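You operate a simulated robot arm through the tools that you are given. There is no shell and no other tool.

You are at the controls of a simulated two-armed robot. One attempt, no reset.

TASK
Put fresh caps on the three upright plugs of the grey block.
Fine: teal cap off, standing on the empty mat between the block and the controller's holder; yellow cap on the white plug, red on the grey, blue on the black.

Only the result counts: the job must be done as asked and must still hold three seconds after the hand-in. Knocking over, shifting, dropping, spilling or breaking anything else fails it. A push-on lid holds only when it is set on centred and level and pressed home; a screw cap is set on level and turned clockwise until tight.

THE ROBOT
Two 7-joint arms with two-finger parallel grippers on one trunk that stands fixed in place. Base frame: the origin is at the foot of the trunk, x ahead of it, y to its left, z up. Units: m, degrees, N and s.
The left shoulder is at [0.05, 0.187, 1.06], the right one opposite. With the tool pointing down near the work surface each hand reaches from about 0.1 to 0.66 m from the base axis, measured 20 degrees to its own side. Payload 3.43 kg a hand.
Tool frame (each hand has its own): the origin (TCP) lies between the finger pads and is the grasp point; the fingertips stand 0.03 m ahead of it; z points along the fingers, y is the line along which they close. Largest opening 0.094 m; finger width 0.028, thickness 0.01; the body of the gripper, 0.05 by 0.096 m, starts 0.055 m behind the TCP.
Orientation is told as [roll, pitch, yaw] about the base's x, y, z axes, in that order, counted from this pose: with the fingers straight down and closing along the base's y, the tool's x points along the base's -x, its y along +y and its z along -z.

THE INTERFACE
- The arms move only by the tool move_arm. It takes "left_commands", "right_commands" or both (then of equal length, played together; a hand with none holds still); each is one flat list of numbers, 7 for each row, row after row: the opening, from 0 (shut) to 1 (fully open), then the shift along the tool's x, y, z in units of 50 mm (1.0 is 50 mm), then the turn, a rotation vector about the tool's x, y, z in units of 4 degrees (1.0 is 4 degrees). In form: [claw, dx, dy, dz, rx, ry, rz, claw, dx, dy, dz, rx, ry, rz, ...]. A call has 1 to 20 rows; each row shifts and turns the commanded pose from where the row before left it, along the tool's axes as they then stand. A call with a number of a shift or a turn outside -1 to 1 is refused whole. A row lasts 0.2 s, in which the tool goes at most 0.05 m and 8.6 degrees; a call with a longer step from one row to the next is refused whole, and so is a gripper value outside its range. A pose out of reach is approached as far as the arm can. The call stops where the force on the tool passes 50 N (or 10 N more than at its start, if that is more) or the arm is blocked; 0.2 s more then pass. The fingers move at their own pace (about 0.153 m/s each) and stop on an object; they squeeze with about 32 N. The grip force told is the motor's: it shows also when the fingers shut on nothing. Time passes only in rows, and 0.2 s behind the last, so rows that do not move let the fingers close. The reply holds the time, the measured pose of the TCP, the force on the tool along the base axes, the opening and the grip force, in the units named above and with some noise, with the torque about the TCP (base axes, N m) and any sound that the robot's microphone picked up, and new pictures: "views" is both (left out), scene, wrist or none (wrist: the cameras of the hands that moved).
- Cameras (640 x 400 px; columns grow to the right, rows downward): "scene" is now at [0.1433, 0.0416, 1.2451]; the picture's right is [0.44, -0.90, 0.00], its down [-0.30, -0.15, -0.94] and it looks along [0.85, 0.41, -0.34] (base axes); focal length 275 px, centre (320, 200). "left" rides on the left gripper at [0.076, -0.014, -0.103] in its tool frame; the picture's right is [0.18, 0.98, 0.00], its down [-0.75, 0.14, -0.64] and it looks along [-0.63, 0.12, 0.77] (tool axes); focal length 243 px, centre (320, 200). "right" rides on the right gripper at [0.076, 0.014, -0.102] in its tool frame; the picture's right is [-0.18, 0.98, 0.00], its down [-0.75, -0.14, -0.64] and it looks along [-0.63, -0.12, 0.77] (tool axes); focal length 243 px, centre (320, 200). There is no depth. A picture from a camera that has moved, and an enlarged one, comes with that camera's place and axes in the base frame and with its lens.
- raise_lower(by): slides the trunk up (or, below 0, down) by that many m; the arms and the scene camera ride with it, the base frame stays. It gives what a move gives, with no picture.
- turn_head(pan, tilt): turns the head with the scene camera to pan (to the left, within 80 degrees either way) and tilt (down, from -29 to 69), counted from straight ahead of the robot. It gives what a move gives, and a new picture of the scene camera.
- zoom(camera, box): a new picture of the part [left, top, right, bottom] of that camera's present view, enlarged. It takes no simulated time.
- job_done(): hands the job in; it is judged then, once.

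Places have to be worked out from the pictures, the camera data and where the tool is seen. Open the grippers and draw the arms clear of the work before you hand the job in, unless the task says otherwise.

The tools are called after "Call:" as a command line: name --argument value ..., lists and objects as JSON in quotes. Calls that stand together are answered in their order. move_arm: Moves the arms, as the interface text tells. Its arguments: {"type":"object","properties":{"left_commands":{"type":"array"},"right_commands":{"type":"array"},"views":{"type":"string","enum":["both","scene","wrist","none"]}},"required":[]} The other tools are called the same way: raise_lower (by) slides the trunk up or down; turn_head (pan, tilt) turns the head that bears the scene camera; zoom (camera, box) takes an enlarged picture of a part of a camera's view; job_done () hands the job in.

At the start:

```text
clock: 0.0
left_eef_pos: [0.3542, 0.4107, 1.1153]
left_tool_rot: [-0.1, 0.0, 0.0]
left_wrist_force: [0.3, 0.0, -0.1]
left_torque: [0.03, 0.0, 0.0]
left_finger_gap: 0.0937
left_gripper_force: 0.0
right_eef_pos: [0.3376, 0.0389, 1.118]
right_tool_rot: [0.0, 0.0, 0.0]
right_wrist_force: [0.2, -0.4, 0.5]
right_torque: [-0.03, -0.02, 0.03]
right_finger_gap: 0.0941
right_gripper_force: 0.1
trunk travel left (down, up): [-0.275, 0.157]
head pan, tilt: [25.8, 19.8]
```

scene: 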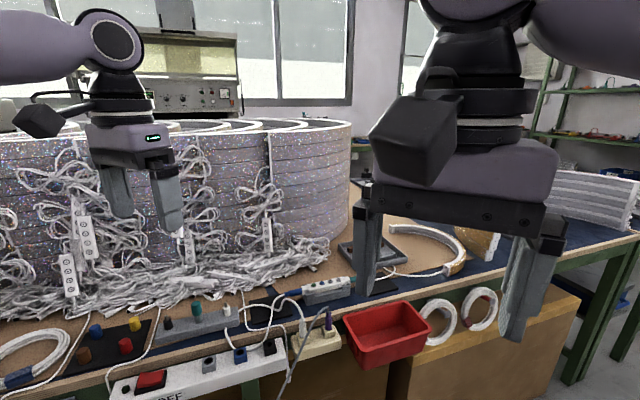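
right: 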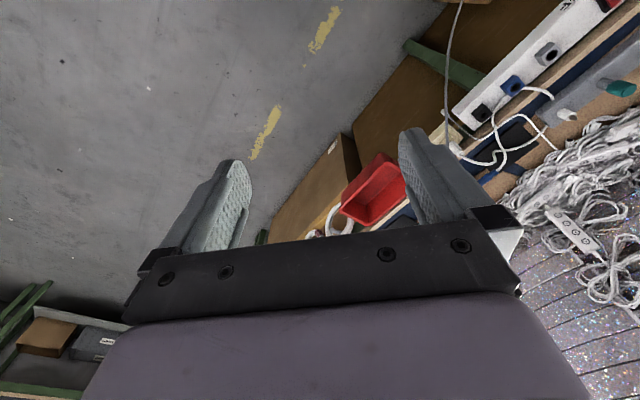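
left: 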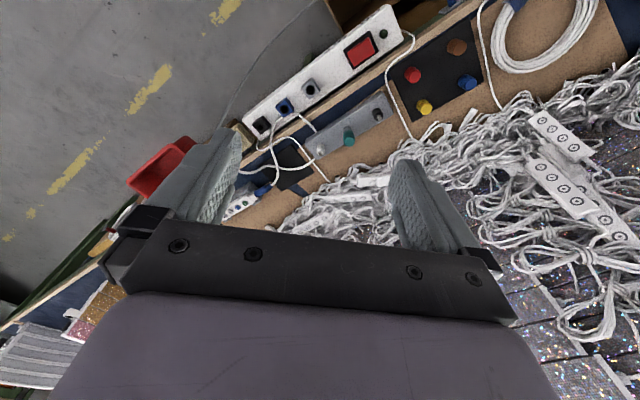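

I start by looking closer at the block, the mats and the caps in the scene and left wrist views.

Call:
zoom --camera "scene" --box '[60, 270, 380, 400]'

Call:
zoom --camera "left" --box '[220, 0, 520, 190]'

Call:
turn_head --pan 35 --tilt 45

```text
2.00 times, centred on (220, 335) of scene
camera zoom: at [0.1433, 0.0416, 1.2451], right [0.44, -0.9, 0.0], down [-0.3, -0.15, -0.94], along [0.85, 0.41, -0.34], focal length 550 px, centre (520, -70)
```

zoom: 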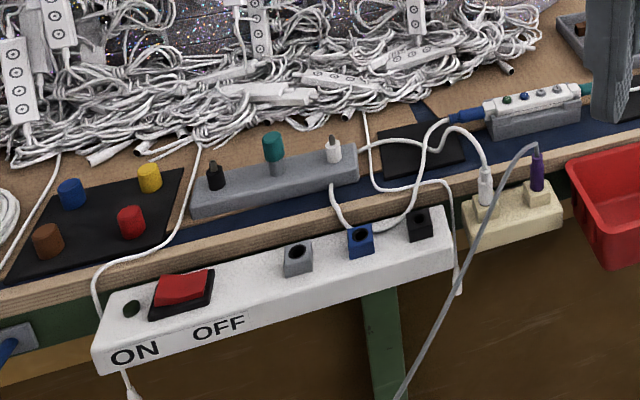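

```text
2.11 times, centred on (370, 95) of left
camera zoom: at [0.2778, 0.3971, 1.2178], right [-0.18, 0.98, 0.0], down [0.75, 0.14, 0.64], along [0.63, 0.12, -0.77], focal length 511 px, centre (215, 421)
```

zoom: 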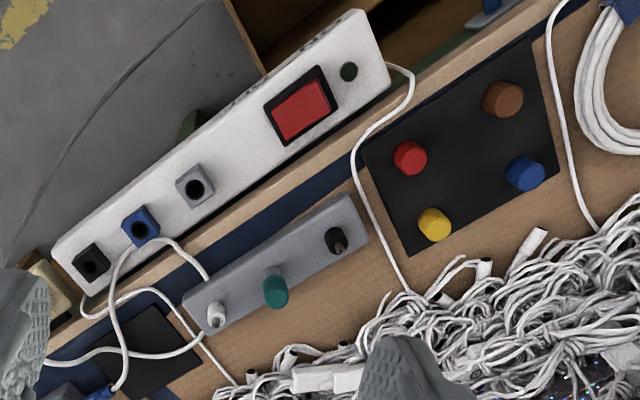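

```text
clock: 0.9
left_eef_pos: [0.354, 0.4104, 1.1151]
left_tool_rot: [-0.1, 0.0, 0.1]
left_wrist_force: [-0.1, -0.3, 1.6]
left_torque: [0.03, 0.01, 0.03]
left_finger_gap: 0.0942
left_gripper_force: 0.0
right_eef_pos: [0.3389, 0.0396, 1.118]
right_tool_rot: [-0.1, -0.1, -0.1]
right_wrist_force: [0.6, -1.1, -0.4]
right_torque: [0.03, -0.03, -0.03]
right_finger_gap: 0.0942
right_gripper_force: 0.2
trunk travel left (down, up): [-0.275, 0.157]
head pan, tilt: [35.0, 45.0]
camera scene: at [0.1262, 0.0476, 1.2062], right [0.57, -0.82, 0.0], down [-0.58, -0.41, -0.71], along [0.58, 0.41, -0.71], focal length 275 px, centre (320, 200)
```

scene: 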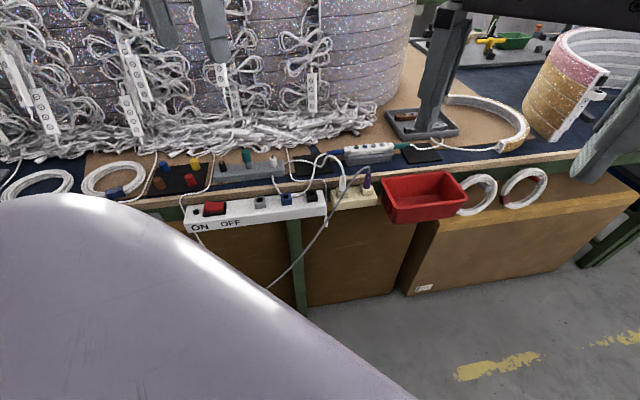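

The head is now tilted with the block near image (250,170). I enlarge that portion for a better view.

Call:
zoom --camera "scene" --box '[80, 130, 240, 230]'

Call:
zoom --camera "scene" --box '[200, 130, 360, 230]'

Call:
zoom --camera "scene" --box '[280, 120, 440, 220]'

```text
4.00 times, centred on (160, 180) of scene
camera zoom: at [0.1262, 0.0476, 1.2062], right [0.57, -0.82, 0.0], down [-0.58, -0.41, -0.71], along [0.58, 0.41, -0.71], focal length 1100 px, centre (960, 280)
```

zoom: 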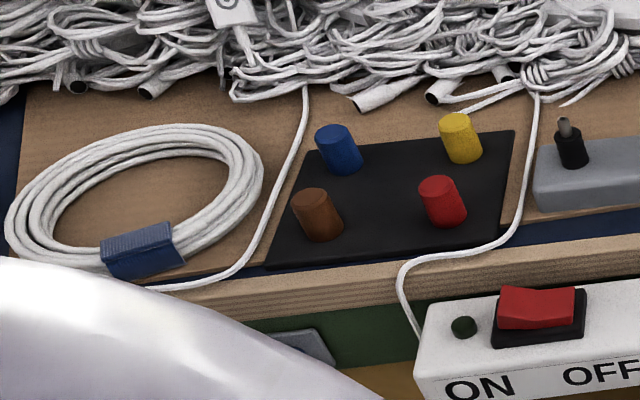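

```text
4.00 times, centred on (280, 180) of scene
camera zoom: at [0.1262, 0.0476, 1.2062], right [0.57, -0.82, 0.0], down [-0.58, -0.41, -0.71], along [0.58, 0.41, -0.71], focal length 1100 px, centre (480, 280)
```

zoom: 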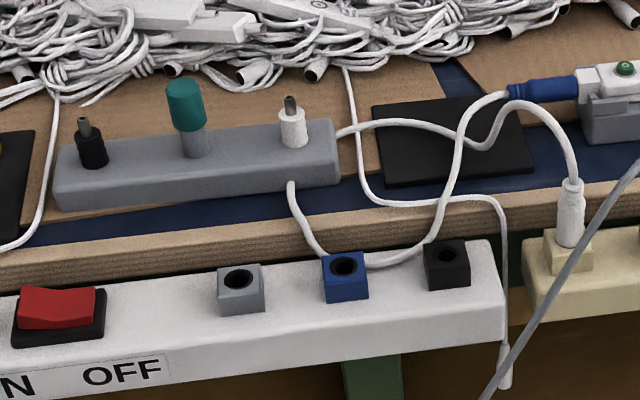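

```text
4.00 times, centred on (360, 170) of scene
camera zoom: at [0.1262, 0.0476, 1.2062], right [0.57, -0.82, 0.0], down [-0.58, -0.41, -0.71], along [0.58, 0.41, -0.71], focal length 1100 px, centre (160, 320)
```

zoom: 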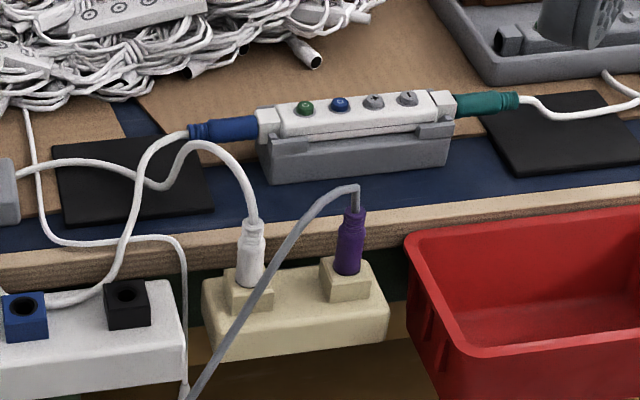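

The work lies about 45° to the left of the robot, with the bench top near z≈0.77 and the teal cap top near (0.451, 0.478, 0.844). I zoom in hard on the plugs and caps to see whether they are threaded or push-on.

Call:
zoom --camera "scene" --box '[210, 140, 290, 190]'

Call:
zoom --camera "scene" --box '[140, 145, 220, 195]'

Call:
zoom --camera "scene" --box '[275, 140, 355, 190]'

Call:
zoom --camera "left" --box '[290, 80, 400, 150]'

Call:
zoom --camera "left" --box '[385, 20, 495, 120]'

```text
8.00 times, centred on (250, 165) of scene
camera zoom: at [0.1262, 0.0476, 1.2062], right [0.57, -0.82, 0.0], down [-0.58, -0.41, -0.71], along [0.58, 0.41, -0.71], focal length 2199 px, centre (880, 480)
```

zoom: 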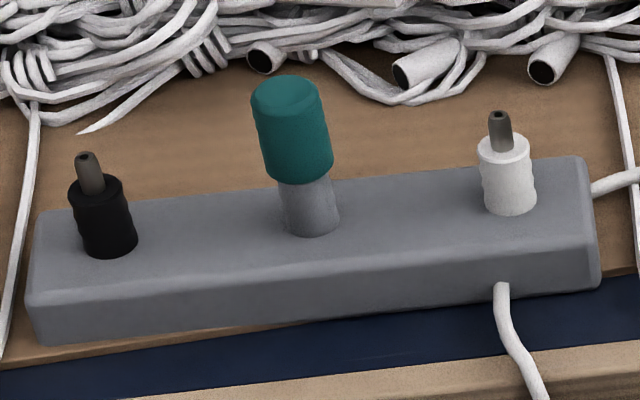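

```text
8.00 times, centred on (180, 170) of scene
camera zoom: at [0.1262, 0.0476, 1.2062], right [0.57, -0.82, 0.0], down [-0.58, -0.41, -0.71], along [0.58, 0.41, -0.71], focal length 2199 px, centre (1440, 440)
```

zoom: 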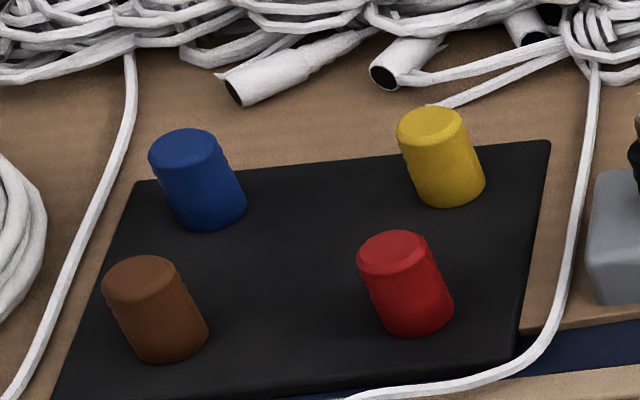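

```text
8.00 times, centred on (315, 165) of scene
camera zoom: at [0.1262, 0.0476, 1.2062], right [0.57, -0.82, 0.0], down [-0.58, -0.41, -0.71], along [0.58, 0.41, -0.71], focal length 2199 px, centre (360, 480)
```

zoom: 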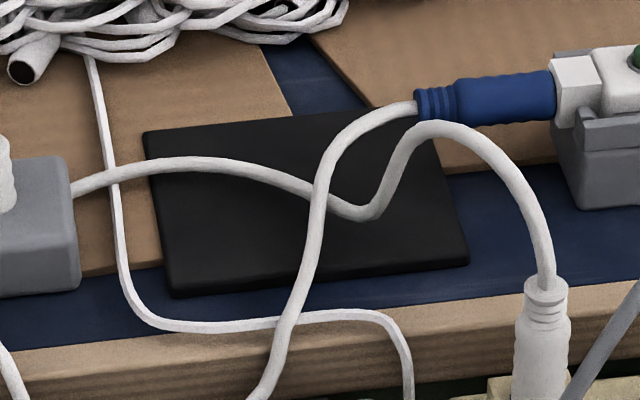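

```text
5.71 times, centred on (345, 115) of left
camera zoom: at [0.2778, 0.397, 1.2178], right [-0.18, 0.98, 0.0], down [0.75, 0.14, 0.64], along [0.63, 0.12, -0.77], focal length 1386 px, centre (177, 686)
```

zoom: 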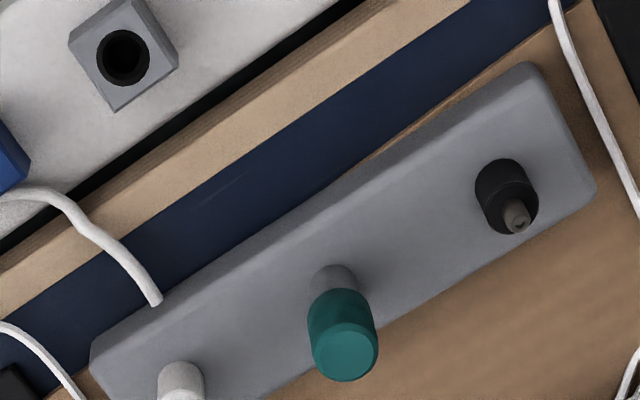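

```text
4.00 times, centred on (440, 70) of left
camera zoom: at [0.2778, 0.397, 1.2178], right [-0.18, 0.98, 0.0], down [0.75, 0.14, 0.64], along [0.63, 0.12, -0.77], focal length 970 px, centre (-160, 720)
```

zoom: 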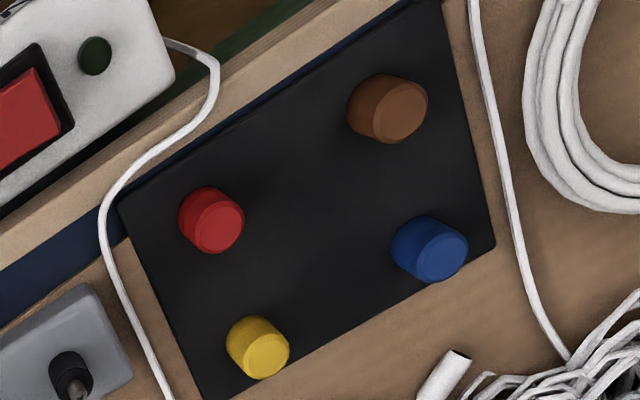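

The plug sides show slight bumps that might be threads, so I zoom in closer on each plug and on the teal cap.

Call:
zoom --camera "scene" --box '[215, 155, 231, 175]'

Call:
zoom --camera "scene" --box '[266, 150, 282, 170]'

Call:
zoom --camera "scene" --box '[236, 147, 256, 172]'

Call:
zoom --camera "scene" --box '[182, 155, 206, 190]'

```text
16.00 times, centred on (223, 165) of scene
camera zoom: at [0.1262, 0.0476, 1.2062], right [0.57, -0.82, 0.0], down [-0.58, -0.41, -0.71], along [0.58, 0.41, -0.71], focal length 4399 px, centre (1872, 760)
```

zoom: 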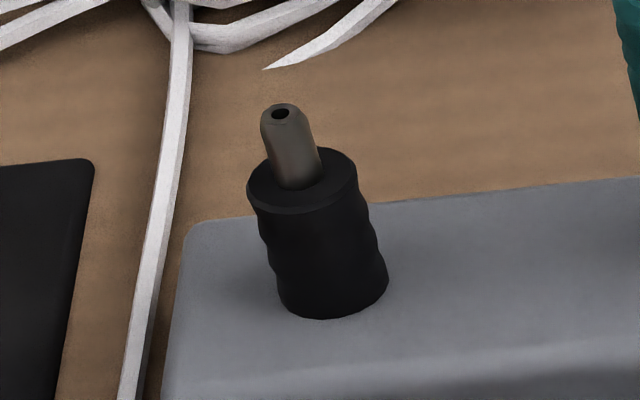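

```text
16.00 times, centred on (274, 160) of scene
camera zoom: at [0.1262, 0.0476, 1.2062], right [0.57, -0.82, 0.0], down [-0.58, -0.41, -0.71], along [0.58, 0.41, -0.71], focal length 4399 px, centre (1056, 840)
```

zoom: 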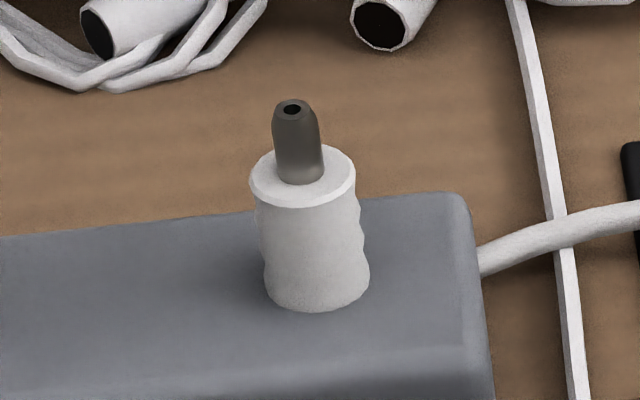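

```text
16.00 times, centred on (246, 160) of scene
camera zoom: at [0.1262, 0.0476, 1.2062], right [0.57, -0.82, 0.0], down [-0.58, -0.41, -0.71], along [0.58, 0.41, -0.71], focal length 4399 px, centre (1504, 848)
```

zoom: 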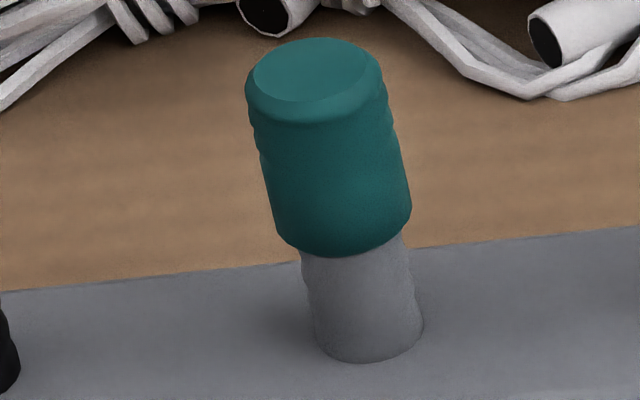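

```text
11.43 times, centred on (194, 172) of scene
camera zoom: at [0.1262, 0.0476, 1.2062], right [0.57, -0.82, 0.0], down [-0.58, -0.41, -0.71], along [0.58, 0.41, -0.71], focal length 3142 px, centre (1760, 514)
```

zoom: 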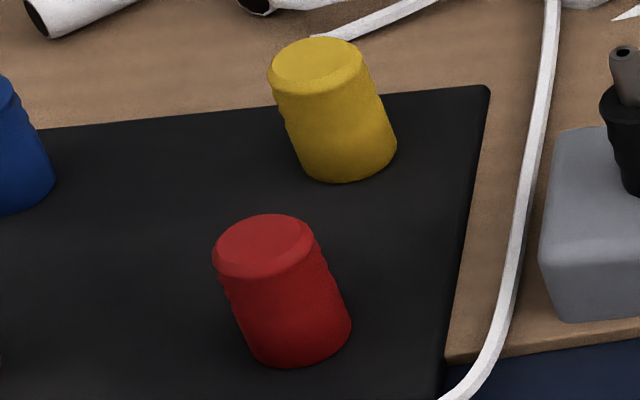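

The caps appear to be push-on covers sitting over a bare metal pin on each plug (no thread on the pins). I turn the left hand 45° so that its camera faces the bench, lowering it a little, to look down on the block.

Call:
move_arm --left_commands '[1, 0, 0, 0.15, 0, 0, -0.9375, 1, 0, 0, 0.15, 0, 0, -0.9375, 1, 0, 0, 0.15, 0, 0, -0.9375, 1, 0, 0, 0.15, 0, 0, -0.9375, 1, 0, 0, 0.15, 0, 0, -0.9375, 1, 0, 0, 0.15, 0, 0, -0.9375, 1, 0, 0, 0.15, 0, 0, -0.9375, 1, 0, 0, 0.15, 0, 0, -0.9375, 1, 0, 0, 0.15, 0, 0, -0.9375, 1, 0, 0, 0.15, 0, 0, -0.9375, 1, 0, 0, 0.15, 0, 0, -0.9375, 1, 0, 0, 0.15, 0, 0, -0.9375]' --views "both"

```text
clock: 3.5
left_eef_pos: [0.3541, 0.4101, 1.0247]
left_tool_rot: [0.0, 0.1, 45.1]
left_wrist_force: [-0.9, 0.0, -0.1]
left_torque: [0.01, 0.0, -0.01]
left_finger_gap: 0.0938
left_gripper_force: 0.1
right_eef_pos: [0.3404, 0.0403, 1.1189]
right_tool_rot: [-0.1, 0.0, 0.0]
right_wrist_force: [-0.1, 0.2, 0.2]
right_torque: [0.02, -0.02, -0.04]
right_finger_gap: 0.0941
right_gripper_force: 0.1
trunk travel left (down, up): [-0.275, 0.157]
head pan, tilt: [35.0, 45.0]
camera scene: at [0.1261, 0.0477, 1.2061], right [0.57, -0.82, 0.0], down [-0.58, -0.41, -0.71], along [0.58, 0.41, -0.71], focal length 275 px, centre (320, 200)
camera left: at [0.3105, 0.3475, 1.1274], right [-0.83, 0.56, 0.0], down [0.43, 0.63, 0.64], along [0.36, 0.53, -0.77], focal length 243 px, centre (320, 200)
```

scene: 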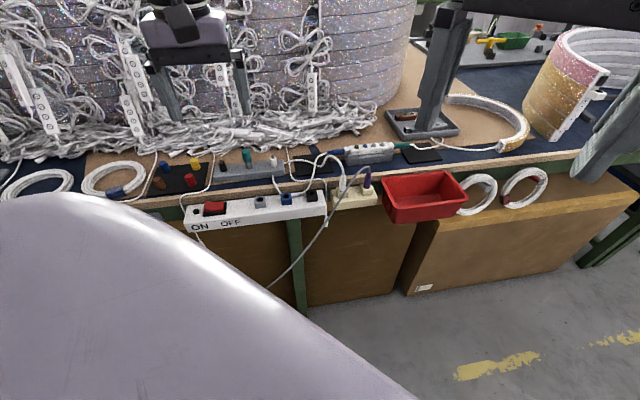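
left: 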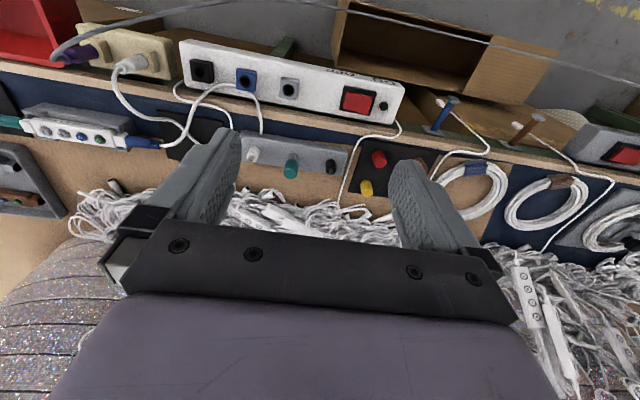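

The hand is now yawed 45° and the table edge runs along the fingers' closing line. I move the hand over the block at TCP z≈0.95 for a closer look.

Call:
move_arm --left_commands '[1, -0.3857, -0.067, 0.25, 0, 0, 0, 1, -0.3857, -0.067, 0.25, 0, 0, 0, 1, -0.3857, -0.067, 0.25, 0, 0, 0, 1, -0.3857, -0.067, 0.25, 0, 0, 0, 1, -0.3857, -0.067, 0.25, 0, 0, 0, 1, -0.3857, -0.067, 0.25, 0, 0, 0, 1, 0, 0, 0, 0, 0, 0]' --views "both"

```text
clock: 5.1
left_eef_pos: [0.4518, 0.4762, 0.9511]
left_tool_rot: [0.0, -0.1, 44.9]
left_wrist_force: [-0.1, 0.4, 0.1]
left_torque: [-0.01, 0.03, -0.01]
left_finger_gap: 0.0942
left_gripper_force: 0.0
right_eef_pos: [0.3386, 0.0379, 1.1178]
right_tool_rot: [0.0, -0.1, 0.1]
right_wrist_force: [0.9, -0.5, 0.4]
right_torque: [0.04, 0.02, 0.0]
right_finger_gap: 0.0941
right_gripper_force: 0.0
trunk travel left (down, up): [-0.275, 0.157]
head pan, tilt: [35.0, 45.0]
camera scene: at [0.1261, 0.0476, 1.2061], right [0.57, -0.82, 0.0], down [-0.58, -0.41, -0.71], along [0.58, 0.41, -0.71], focal length 275 px, centre (320, 200)
camera left: at [0.4075, 0.4136, 1.0539], right [-0.82, 0.57, 0.0], down [0.43, 0.63, 0.64], along [0.36, 0.53, -0.77], focal length 243 px, centre (320, 200)
```

scene: 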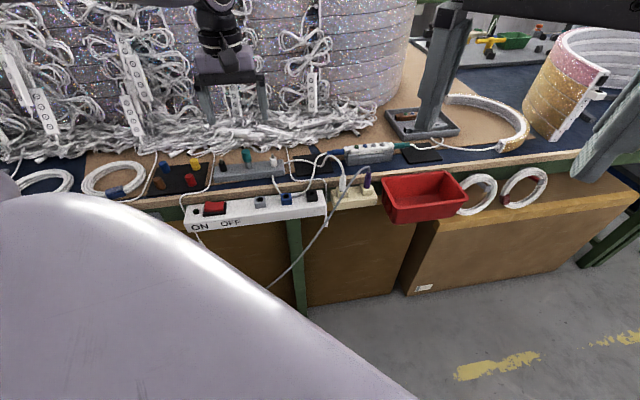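
left: 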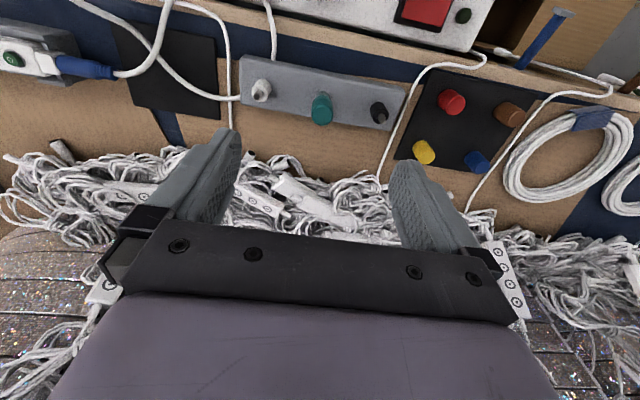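

The wrist camera now sees block, empty mat and spare caps well. I take enlarged views of each portion to fix positions.

Call:
zoom --camera "left" --box '[230, 40, 420, 140]'

Call:
zoom --camera "left" --box '[370, 50, 550, 190]'

Call:
zoom --camera "left" --box '[60, 0, 270, 140]'

```text
3.37 times, centred on (325, 90) of left
camera zoom: at [0.4075, 0.4136, 1.0539], right [-0.82, 0.57, 0.0], down [0.43, 0.63, 0.64], along [0.36, 0.53, -0.77], focal length 817 px, centre (303, 570)
```

zoom: 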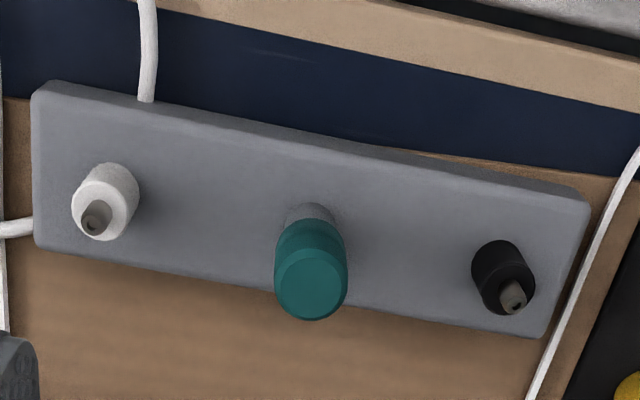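

```text
2.86 times, centred on (460, 120) of left
camera zoom: at [0.4075, 0.4136, 1.0539], right [-0.82, 0.57, 0.0], down [0.43, 0.63, 0.64], along [0.36, 0.53, -0.77], focal length 693 px, centre (-80, 429)
```

zoom: 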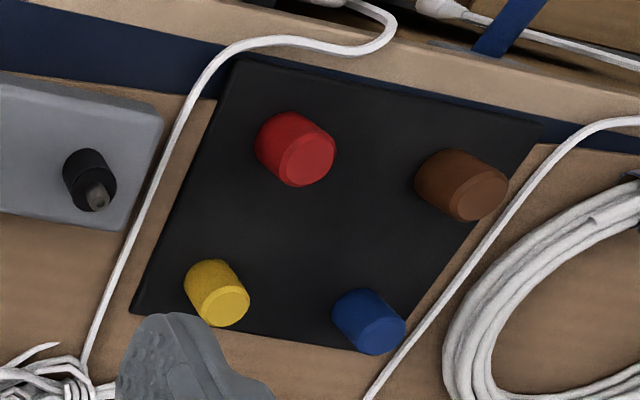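

```text
2.86 times, centred on (165, 70) of left
camera zoom: at [0.4075, 0.4136, 1.0539], right [-0.82, 0.57, 0.0], down [0.43, 0.63, 0.64], along [0.36, 0.53, -0.77], focal length 693 px, centre (763, 571)
```

zoom: 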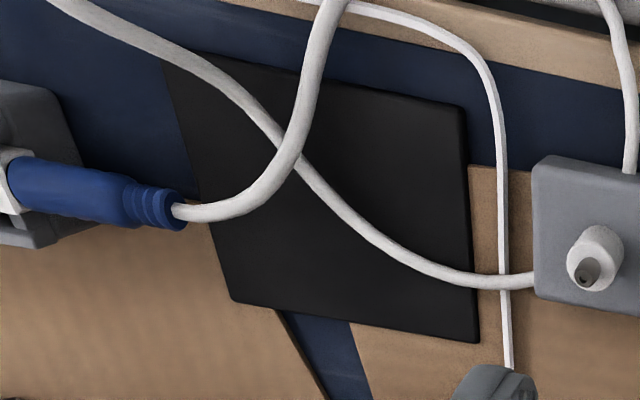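

Triangulating, I get the teal cap top near (0.451, 0.480, 0.846), black pin tip (0.409, 0.520, 0.8325), white pin tip (0.491, 0.438, 0.8325), so plugs are 58 mm apart on a 45° line. I centre the hand over the teal cap, narrow the fingers and come down to just above it to check alignment.

Call:
move_arm --left_commands '[0.5, -0.019, 0.026, 0.25, 0, 0, 0, 0.5, -0.019, 0.026, 0.25, 0, 0, 0, 0.5, 0, 0, 0.25, 0, 0, 0, 0.5, 0, 0, 0.25, 0, 0, 0, 0.5, 0, 0, 0, 0, 0, 0]' --views "both"

Call:
zoom --camera "left" --box '[220, 80, 420, 205]'

Call:
zoom --camera "scene" --box '[206, 120, 286, 170]'

```text
clock: 6.3
left_eef_pos: [0.4504, 0.4798, 0.8995]
left_tool_rot: [-0.1, 0.0, 45.1]
left_wrist_force: [0.2, -0.3, 1.4]
left_torque: [-0.01, 0.01, -0.02]
left_finger_gap: 0.0472
left_gripper_force: 0.0
right_eef_pos: [0.3389, 0.0398, 1.1183]
right_tool_rot: [0.0, 0.0, 0.0]
right_wrist_force: [-1.9, -0.2, 0.4]
right_torque: [-0.03, -0.01, -0.01]
right_finger_gap: 0.0941
right_gripper_force: 0.2
trunk travel left (down, up): [-0.275, 0.157]
head pan, tilt: [35.0, 45.0]
camera scene: at [0.1261, 0.0476, 1.2061], right [0.57, -0.82, 0.0], down [-0.58, -0.41, -0.71], along [0.58, 0.41, -0.71], focal length 275 px, centre (320, 200)
camera left: at [0.4066, 0.4173, 1.0034], right [-0.82, 0.57, 0.0], down [0.43, 0.63, 0.64], along [0.36, 0.53, -0.77], focal length 243 px, centre (320, 200)
```

scene: 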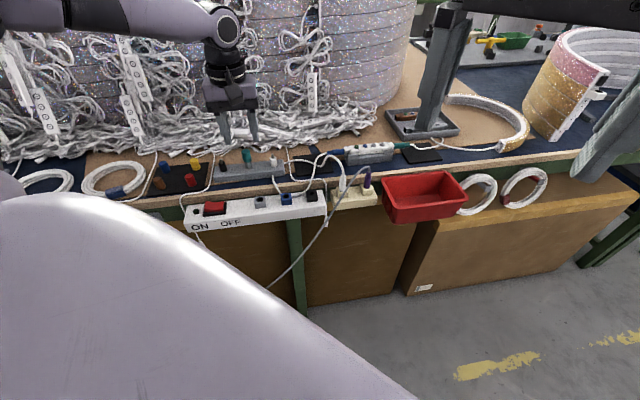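
left: 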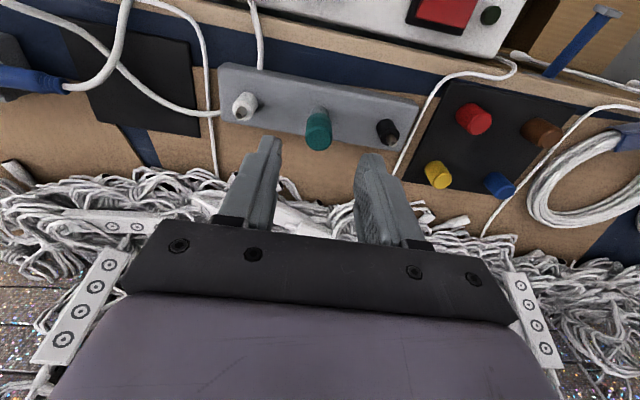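

```text
3.20 times, centred on (320, 142) of left
camera zoom: at [0.4066, 0.4173, 1.0034], right [-0.82, 0.57, 0.0], down [0.43, 0.63, 0.64], along [0.36, 0.53, -0.77], focal length 776 px, centre (320, 384)
```

zoom: 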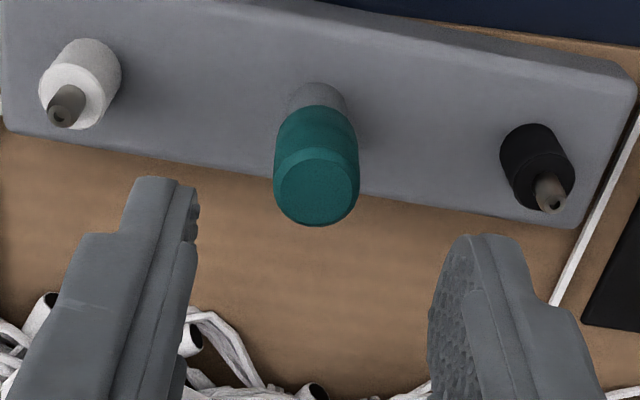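

```text
8.00 times, centred on (246, 145) of scene
camera zoom: at [0.1261, 0.0476, 1.2061], right [0.57, -0.82, 0.0], down [-0.58, -0.41, -0.71], along [0.58, 0.41, -0.71], focal length 2199 px, centre (912, 640)
```

zoom: 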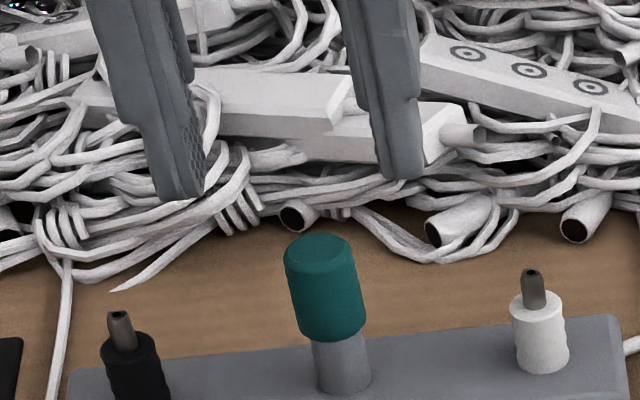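

The teal cap is within about 1 mm of the tool axis. I lower so the fingertips straddle the cap (still wide open) and look again before closing.

Call:
move_arm --left_commands '[0.5, 0.006, -0.005, 0.25, 0, 0, 0, 0.5, 0.006, -0.005, 0.25, 0, 0, 0, 0.5, 0, 0, 0.25, 0, 0, 0, 0.38, 0, 0, 0, 0, 0, 0, 0.38, 0, 0, 0, 0, 0, 0]' --views "wrist"

Call:
zoom --camera "left" --box '[240, 110, 400, 210]'

Call:
zoom --camera "scene" --box '[206, 135, 286, 185]'

```text
clock: 7.5
left_eef_pos: [0.4494, 0.4794, 0.8638]
left_tool_rot: [-0.1, 0.0, 45.1]
left_wrist_force: [0.1, 0.3, 0.0]
left_torque: [-0.01, 0.0, 0.05]
left_finger_gap: 0.0355
left_gripper_force: 0.1
right_eef_pos: [0.34, 0.0387, 1.1188]
right_tool_rot: [0.0, 0.0, -0.1]
right_wrist_force: [-0.5, -0.3, -0.1]
right_torque: [-0.03, 0.02, 0.04]
right_finger_gap: 0.0937
right_gripper_force: 0.1
trunk travel left (down, up): [-0.275, 0.157]
head pan, tilt: [35.0, 45.0]
camera left: at [0.4061, 0.4174, 0.9662], right [-0.83, 0.56, 0.0], down [0.43, 0.63, 0.64], along [0.36, 0.53, -0.77], focal length 243 px, centre (320, 200)
```

left: 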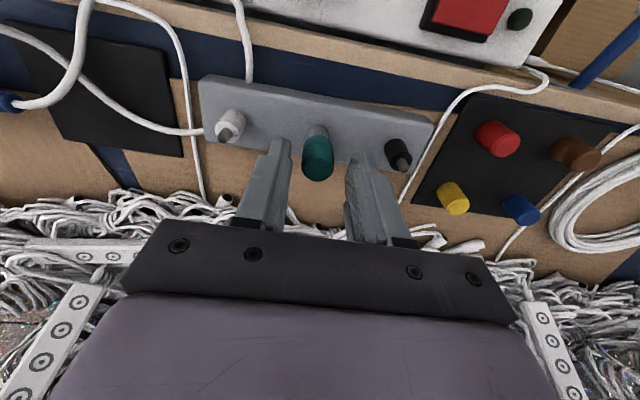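

```text
4.00 times, centred on (320, 160) of left
camera zoom: at [0.4061, 0.4174, 0.9662], right [-0.83, 0.56, 0.0], down [0.43, 0.63, 0.64], along [0.36, 0.53, -0.77], focal length 970 px, centre (320, 360)
```

zoom: 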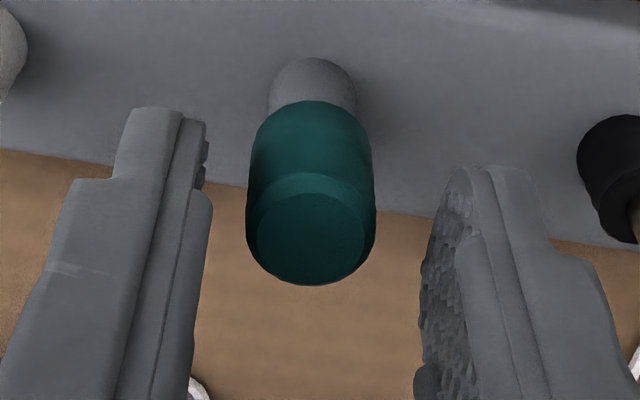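

```text
8.00 times, centred on (246, 160) of scene
camera zoom: at [0.1261, 0.0476, 1.2061], right [0.57, -0.82, 0.0], down [-0.58, -0.41, -0.71], along [0.58, 0.41, -0.71], focal length 2199 px, centre (912, 520)
```

zoom: 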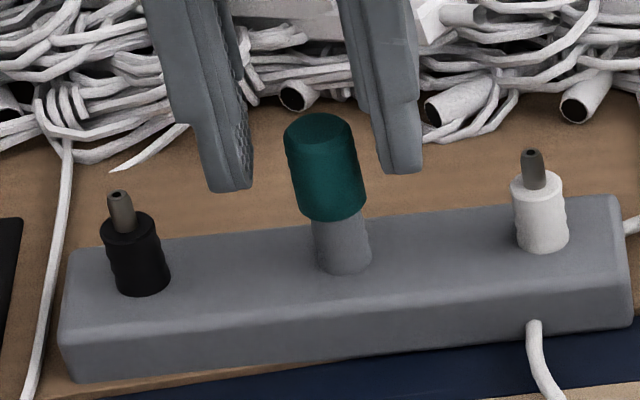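

The gaps look roughly even. I lower another 11 mm so that the tips reach near the cap's lower rim, narrow the opening to about 28 mm and check the centring in both views.

Call:
move_arm --left_commands '[0.38, 0, 0, 0.11, 0, 0, 0, 0.38, 0, 0, 0.11, 0, 0, 0, 0.3, 0, 0, 0, 0, 0, 0, 0.3, 0, 0, 0, 0, 0, 0]' --views "wrist"

Call:
zoom --camera "left" --box '[270, 125, 374, 190]'

Call:
zoom --camera "scene" --box '[226, 140, 266, 165]'

```text
clock: 8.5
left_eef_pos: [0.4502, 0.4812, 0.8526]
left_tool_rot: [0.0, 0.0, 44.9]
left_wrist_force: [-0.4, 0.5, 0.6]
left_torque: [0.01, 0.01, 0.02]
left_finger_gap: 0.0282
left_gripper_force: 0.0
right_eef_pos: [0.3382, 0.039, 1.1193]
right_tool_rot: [0.1, 0.0, 0.0]
right_wrist_force: [-0.1, 0.3, 0.0]
right_torque: [0.01, 0.02, 0.01]
right_finger_gap: 0.0943
right_gripper_force: 0.0
trunk travel left (down, up): [-0.275, 0.157]
head pan, tilt: [35.0, 45.0]
camera left: at [0.4058, 0.4172, 0.9546], right [-0.83, 0.56, 0.0], down [0.43, 0.63, 0.64], along [0.36, 0.53, -0.77], focal length 243 px, centre (320, 200)
```

left: 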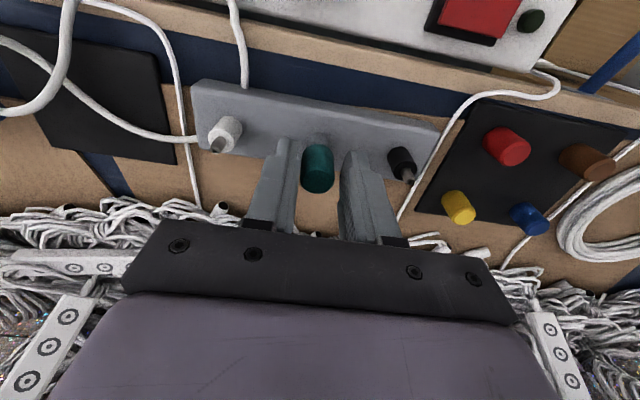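

```text
6.15 times, centred on (322, 158) of left
camera zoom: at [0.4058, 0.4172, 0.9546], right [-0.83, 0.56, 0.0], down [0.43, 0.63, 0.64], along [0.36, 0.53, -0.77], focal length 1493 px, centre (308, 462)
```

zoom: 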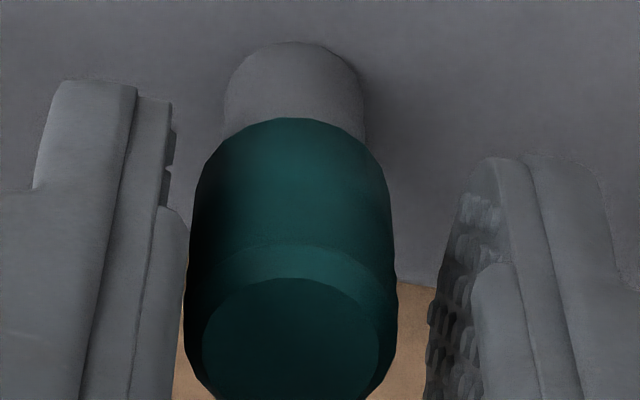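

```text
16.00 times, centred on (246, 152) of scene
camera zoom: at [0.1261, 0.0476, 1.2061], right [0.57, -0.82, 0.0], down [-0.58, -0.41, -0.71], along [0.58, 0.41, -0.71], focal length 4399 px, centre (1504, 960)
```

zoom: 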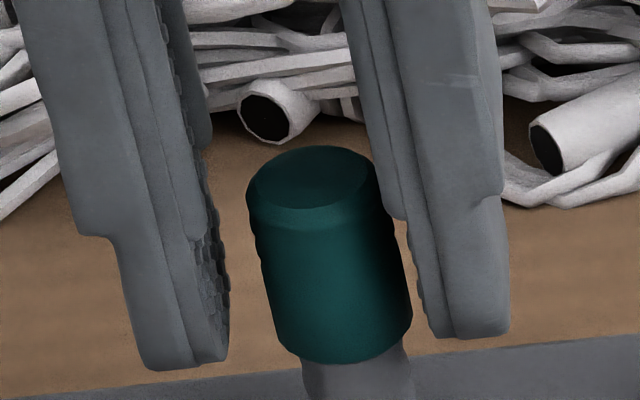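

Both views show the cap nearer to the finger on the white-plug side by roughly 1.5–2 mm. I shift the hand that way by 1.7 mm, and narrow the opening a bit more to check again.

Call:
move_arm --left_commands '[0.3, -0.01, -0.034, 0, 0, 0, 0, 0.25, 0, 0, 0, 0, 0, 0, 0.25, 0, 0, 0, 0, 0, 0]' --views "none"

Call:
zoom --camera "left" --box '[270, 125, 374, 190]'

Call:
zoom --camera "scene" --box '[226, 140, 266, 165]'

```text
clock: 9.3
left_eef_pos: [0.4519, 0.4791, 0.8513]
left_tool_rot: [0.0, 0.0, 45.0]
left_wrist_force: [0.0, -0.4, -0.7]
left_torque: [0.01, 0.02, -0.02]
left_finger_gap: 0.0234
left_gripper_force: 0.1
right_eef_pos: [0.3404, 0.0393, 1.1181]
right_tool_rot: [0.0, -0.1, -0.1]
right_wrist_force: [-0.8, -0.2, -0.7]
right_torque: [0.01, -0.04, 0.03]
right_finger_gap: 0.0938
right_gripper_force: 0.0
trunk travel left (down, up): [-0.275, 0.157]
head pan, tilt: [35.0, 45.0]
```

```text
6.15 times, centred on (322, 158) of left
camera zoom: at [0.4072, 0.4161, 0.9545], right [-0.83, 0.56, 0.0], down [0.43, 0.63, 0.64], along [0.36, 0.53, -0.77], focal length 1493 px, centre (308, 462)
```

zoom: 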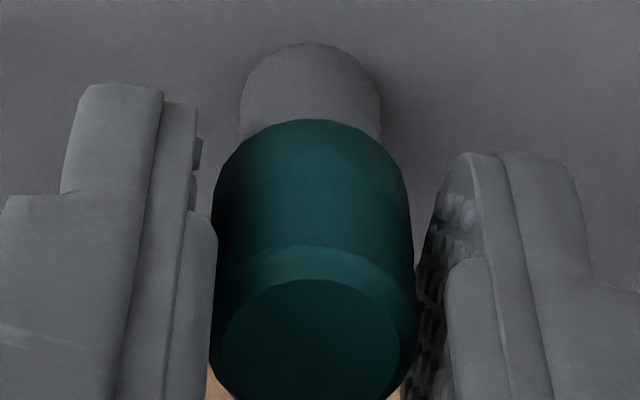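

```text
16.00 times, centred on (246, 152) of scene
camera zoom: at [0.1261, 0.0476, 1.2061], right [0.57, -0.82, 0.0], down [-0.58, -0.41, -0.71], along [0.58, 0.41, -0.71], focal length 4399 px, centre (1504, 960)
```

zoom: 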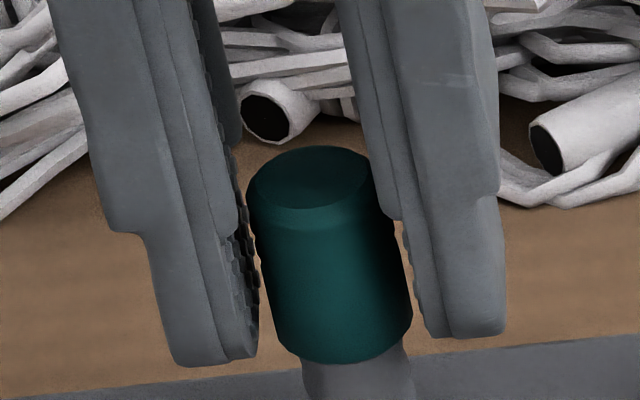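

The two views now bracket the centre within under a millimetre. I close slowly in small steps and watch the lateral force.

Call:
move_arm --left_commands '[0.235, 0, 0, 0, 0, 0, 0, 0.225, 0, 0, 0, 0, 0, 0, 0.215, 0, 0, 0, 0, 0, 0, 0.208, 0, 0, 0, 0, 0, 0]' --views "none"

Call:
zoom --camera "left" --box '[270, 125, 374, 190]'

Call:
zoom --camera "scene" --box '[226, 140, 266, 165]'

```text
clock: 10.3
left_eef_pos: [0.4507, 0.4788, 0.8521]
left_tool_rot: [0.0, 0.0, 45.0]
left_wrist_force: [0.8, -0.5, -0.1]
left_torque: [0.01, 0.0, 0.0]
left_finger_gap: 0.0197
left_gripper_force: 0.1
right_eef_pos: [0.3382, 0.0392, 1.1175]
right_tool_rot: [0.0, -0.1, 0.0]
right_wrist_force: [-1.1, -0.5, -0.1]
right_torque: [0.03, 0.02, 0.01]
right_finger_gap: 0.0938
right_gripper_force: 0.1
trunk travel left (down, up): [-0.275, 0.157]
head pan, tilt: [35.0, 45.0]
```

```text
6.15 times, centred on (322, 158) of left
camera zoom: at [0.4072, 0.4161, 0.9546], right [-0.82, 0.57, 0.0], down [0.43, 0.63, 0.64], along [0.36, 0.53, -0.77], focal length 1493 px, centre (308, 462)
```

zoom: 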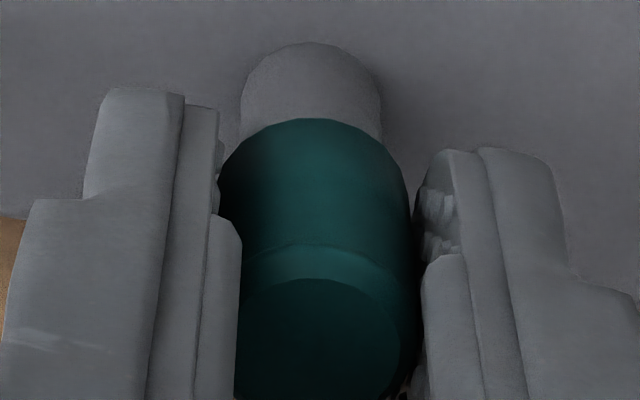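

```text
16.00 times, centred on (246, 152) of scene
camera zoom: at [0.1261, 0.0476, 1.2061], right [0.57, -0.82, 0.0], down [-0.58, -0.41, -0.71], along [0.58, 0.41, -0.71], focal length 4399 px, centre (1504, 960)
```

zoom: 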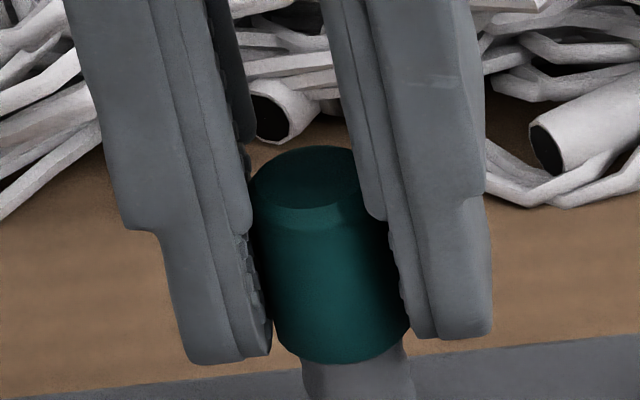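

Still no contact at 19.7 mm and the cap has not moved. I close the last millimetre and then fully onto it.

Call:
move_arm --left_commands '[0.203, 0, 0, 0, 0, 0, 0, 0.198, 0, 0, 0, 0, 0, 0, 0.193, 0, 0, 0, 0, 0, 0]' --views "none"

Call:
zoom --camera "scene" --box '[226, 140, 266, 165]'

```text
clock: 11.1
left_eef_pos: [0.4503, 0.4783, 0.8521]
left_tool_rot: [0.0, 0.0, 44.9]
left_wrist_force: [-0.9, 0.4, -0.2]
left_torque: [0.0, 0.05, -0.01]
left_finger_gap: 0.0191
left_gripper_force: 0.9
right_eef_pos: [0.3386, 0.0387, 1.1186]
right_tool_rot: [0.0, 0.0, 0.0]
right_wrist_force: [-0.8, 0.7, -0.8]
right_torque: [0.02, 0.02, -0.01]
right_finger_gap: 0.0938
right_gripper_force: 0.1
trunk travel left (down, up): [-0.275, 0.157]
head pan, tilt: [35.0, 45.0]
```

```text
16.00 times, centred on (246, 152) of scene
camera zoom: at [0.1261, 0.0476, 1.2061], right [0.57, -0.82, 0.0], down [-0.58, -0.41, -0.71], along [0.58, 0.41, -0.71], focal length 4399 px, centre (1504, 960)
```

zoom: 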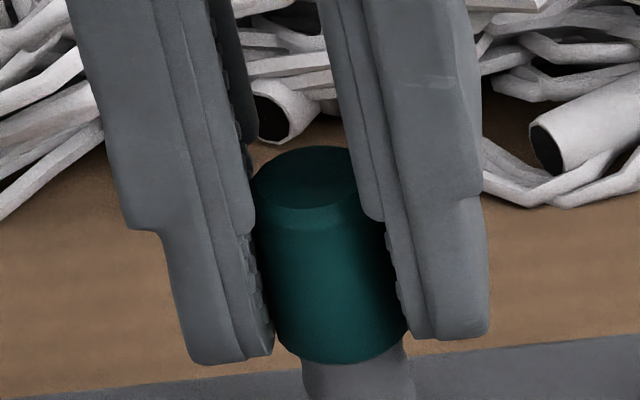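

The fingers touch at 19.1 mm with barely any lateral force, so alignment is good. I close firmly.

Call:
move_arm --left_commands '[0.15, 0, 0, 0, 0, 0, 0, 0, 0, 0, 0, 0, 0, 0, 0, 0, 0, 0, 0, 0, 0]' --views "none"

Call:
zoom --camera "scene" --box '[206, 135, 286, 185]'

Call:
zoom --camera "left" --box '[190, 70, 450, 200]'

```text
clock: 11.9
left_eef_pos: [0.4518, 0.4787, 0.8527]
left_tool_rot: [0.0, -0.1, 45.0]
left_wrist_force: [-0.2, -0.7, 0.8]
left_torque: [0.04, 0.0, 0.02]
left_finger_gap: 0.0174
left_gripper_force: 32.0
right_eef_pos: [0.3391, 0.038, 1.1183]
right_tool_rot: [0.1, 0.0, 0.0]
right_wrist_force: [-1.2, 0.3, 0.1]
right_torque: [0.02, 0.01, 0.02]
right_finger_gap: 0.0939
right_gripper_force: 0.0
trunk travel left (down, up): [-0.275, 0.157]
head pan, tilt: [35.0, 45.0]
```

```text
8.00 times, centred on (246, 160) of scene
camera zoom: at [0.1261, 0.0477, 1.2061], right [0.57, -0.82, 0.0], down [-0.58, -0.41, -0.71], along [0.58, 0.41, -0.71], focal length 2199 px, centre (912, 520)
```

zoom: 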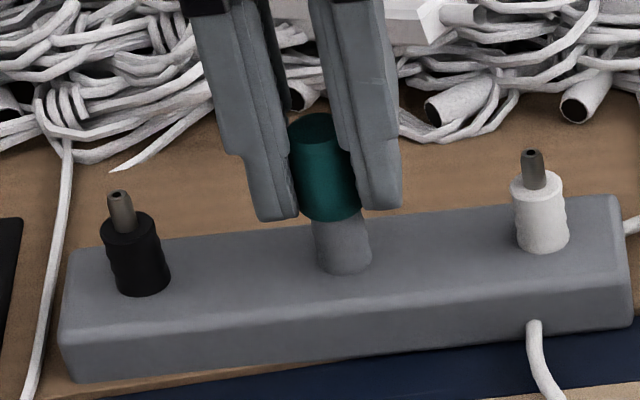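

```text
2.46 times, centred on (320, 135) of left
camera zoom: at [0.4072, 0.4162, 0.9546], right [-0.83, 0.56, 0.0], down [0.43, 0.63, 0.64], along [0.36, 0.53, -0.77], focal length 597 px, centre (320, 360)
```

zoom: 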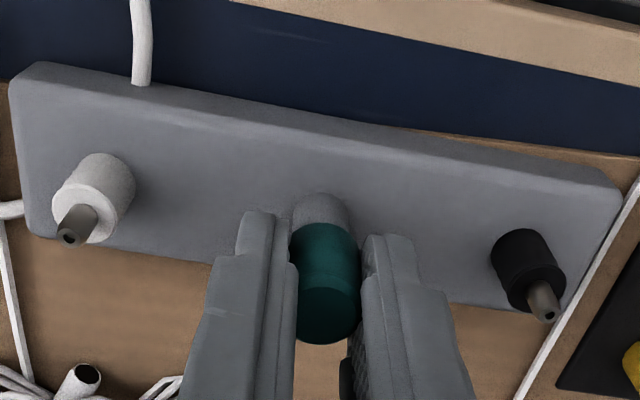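

The teal cap is gripped at 32 N and the block has not shifted. I pull up gently by 3 mm in small rows to learn whether it is push-on, watching the force.

Call:
move_arm --left_commands '[0, 0, 0, -0.02, 0, 0, 0, 0, 0, 0, -0.02, 0, 0, 0, 0, 0, 0, -0.02, 0, 0, 0]' --views "none"

Call:
zoom --camera "scene" --box '[206, 135, 286, 185]'

```text
clock: 12.7
left_eef_pos: [0.4508, 0.4776, 0.8547]
left_tool_rot: [0.0, -0.1, 44.9]
left_wrist_force: [-0.2, -0.2, 0.8]
left_torque: [0.01, 0.02, -0.01]
left_finger_gap: 0.0173
left_gripper_force: 31.7
right_eef_pos: [0.3391, 0.0376, 1.1183]
right_tool_rot: [0.0, 0.1, 0.0]
right_wrist_force: [-0.1, -0.5, 0.1]
right_torque: [-0.01, 0.02, 0.01]
right_finger_gap: 0.0941
right_gripper_force: 0.0
trunk travel left (down, up): [-0.275, 0.157]
head pan, tilt: [35.0, 45.0]
```

```text
8.00 times, centred on (246, 160) of scene
camera zoom: at [0.1261, 0.0476, 1.2062], right [0.57, -0.82, 0.0], down [-0.58, -0.41, -0.71], along [0.58, 0.41, -0.71], focal length 2199 px, centre (912, 520)
```

zoom: 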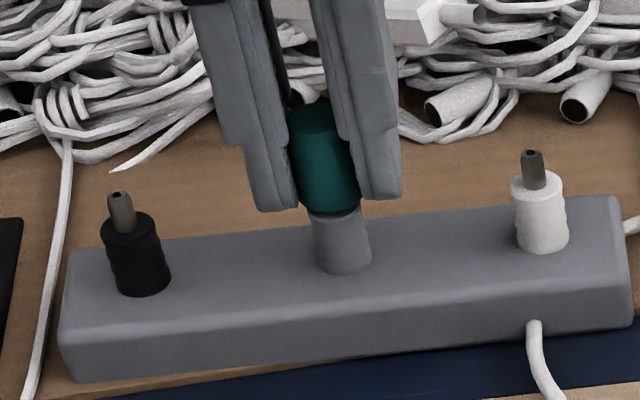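

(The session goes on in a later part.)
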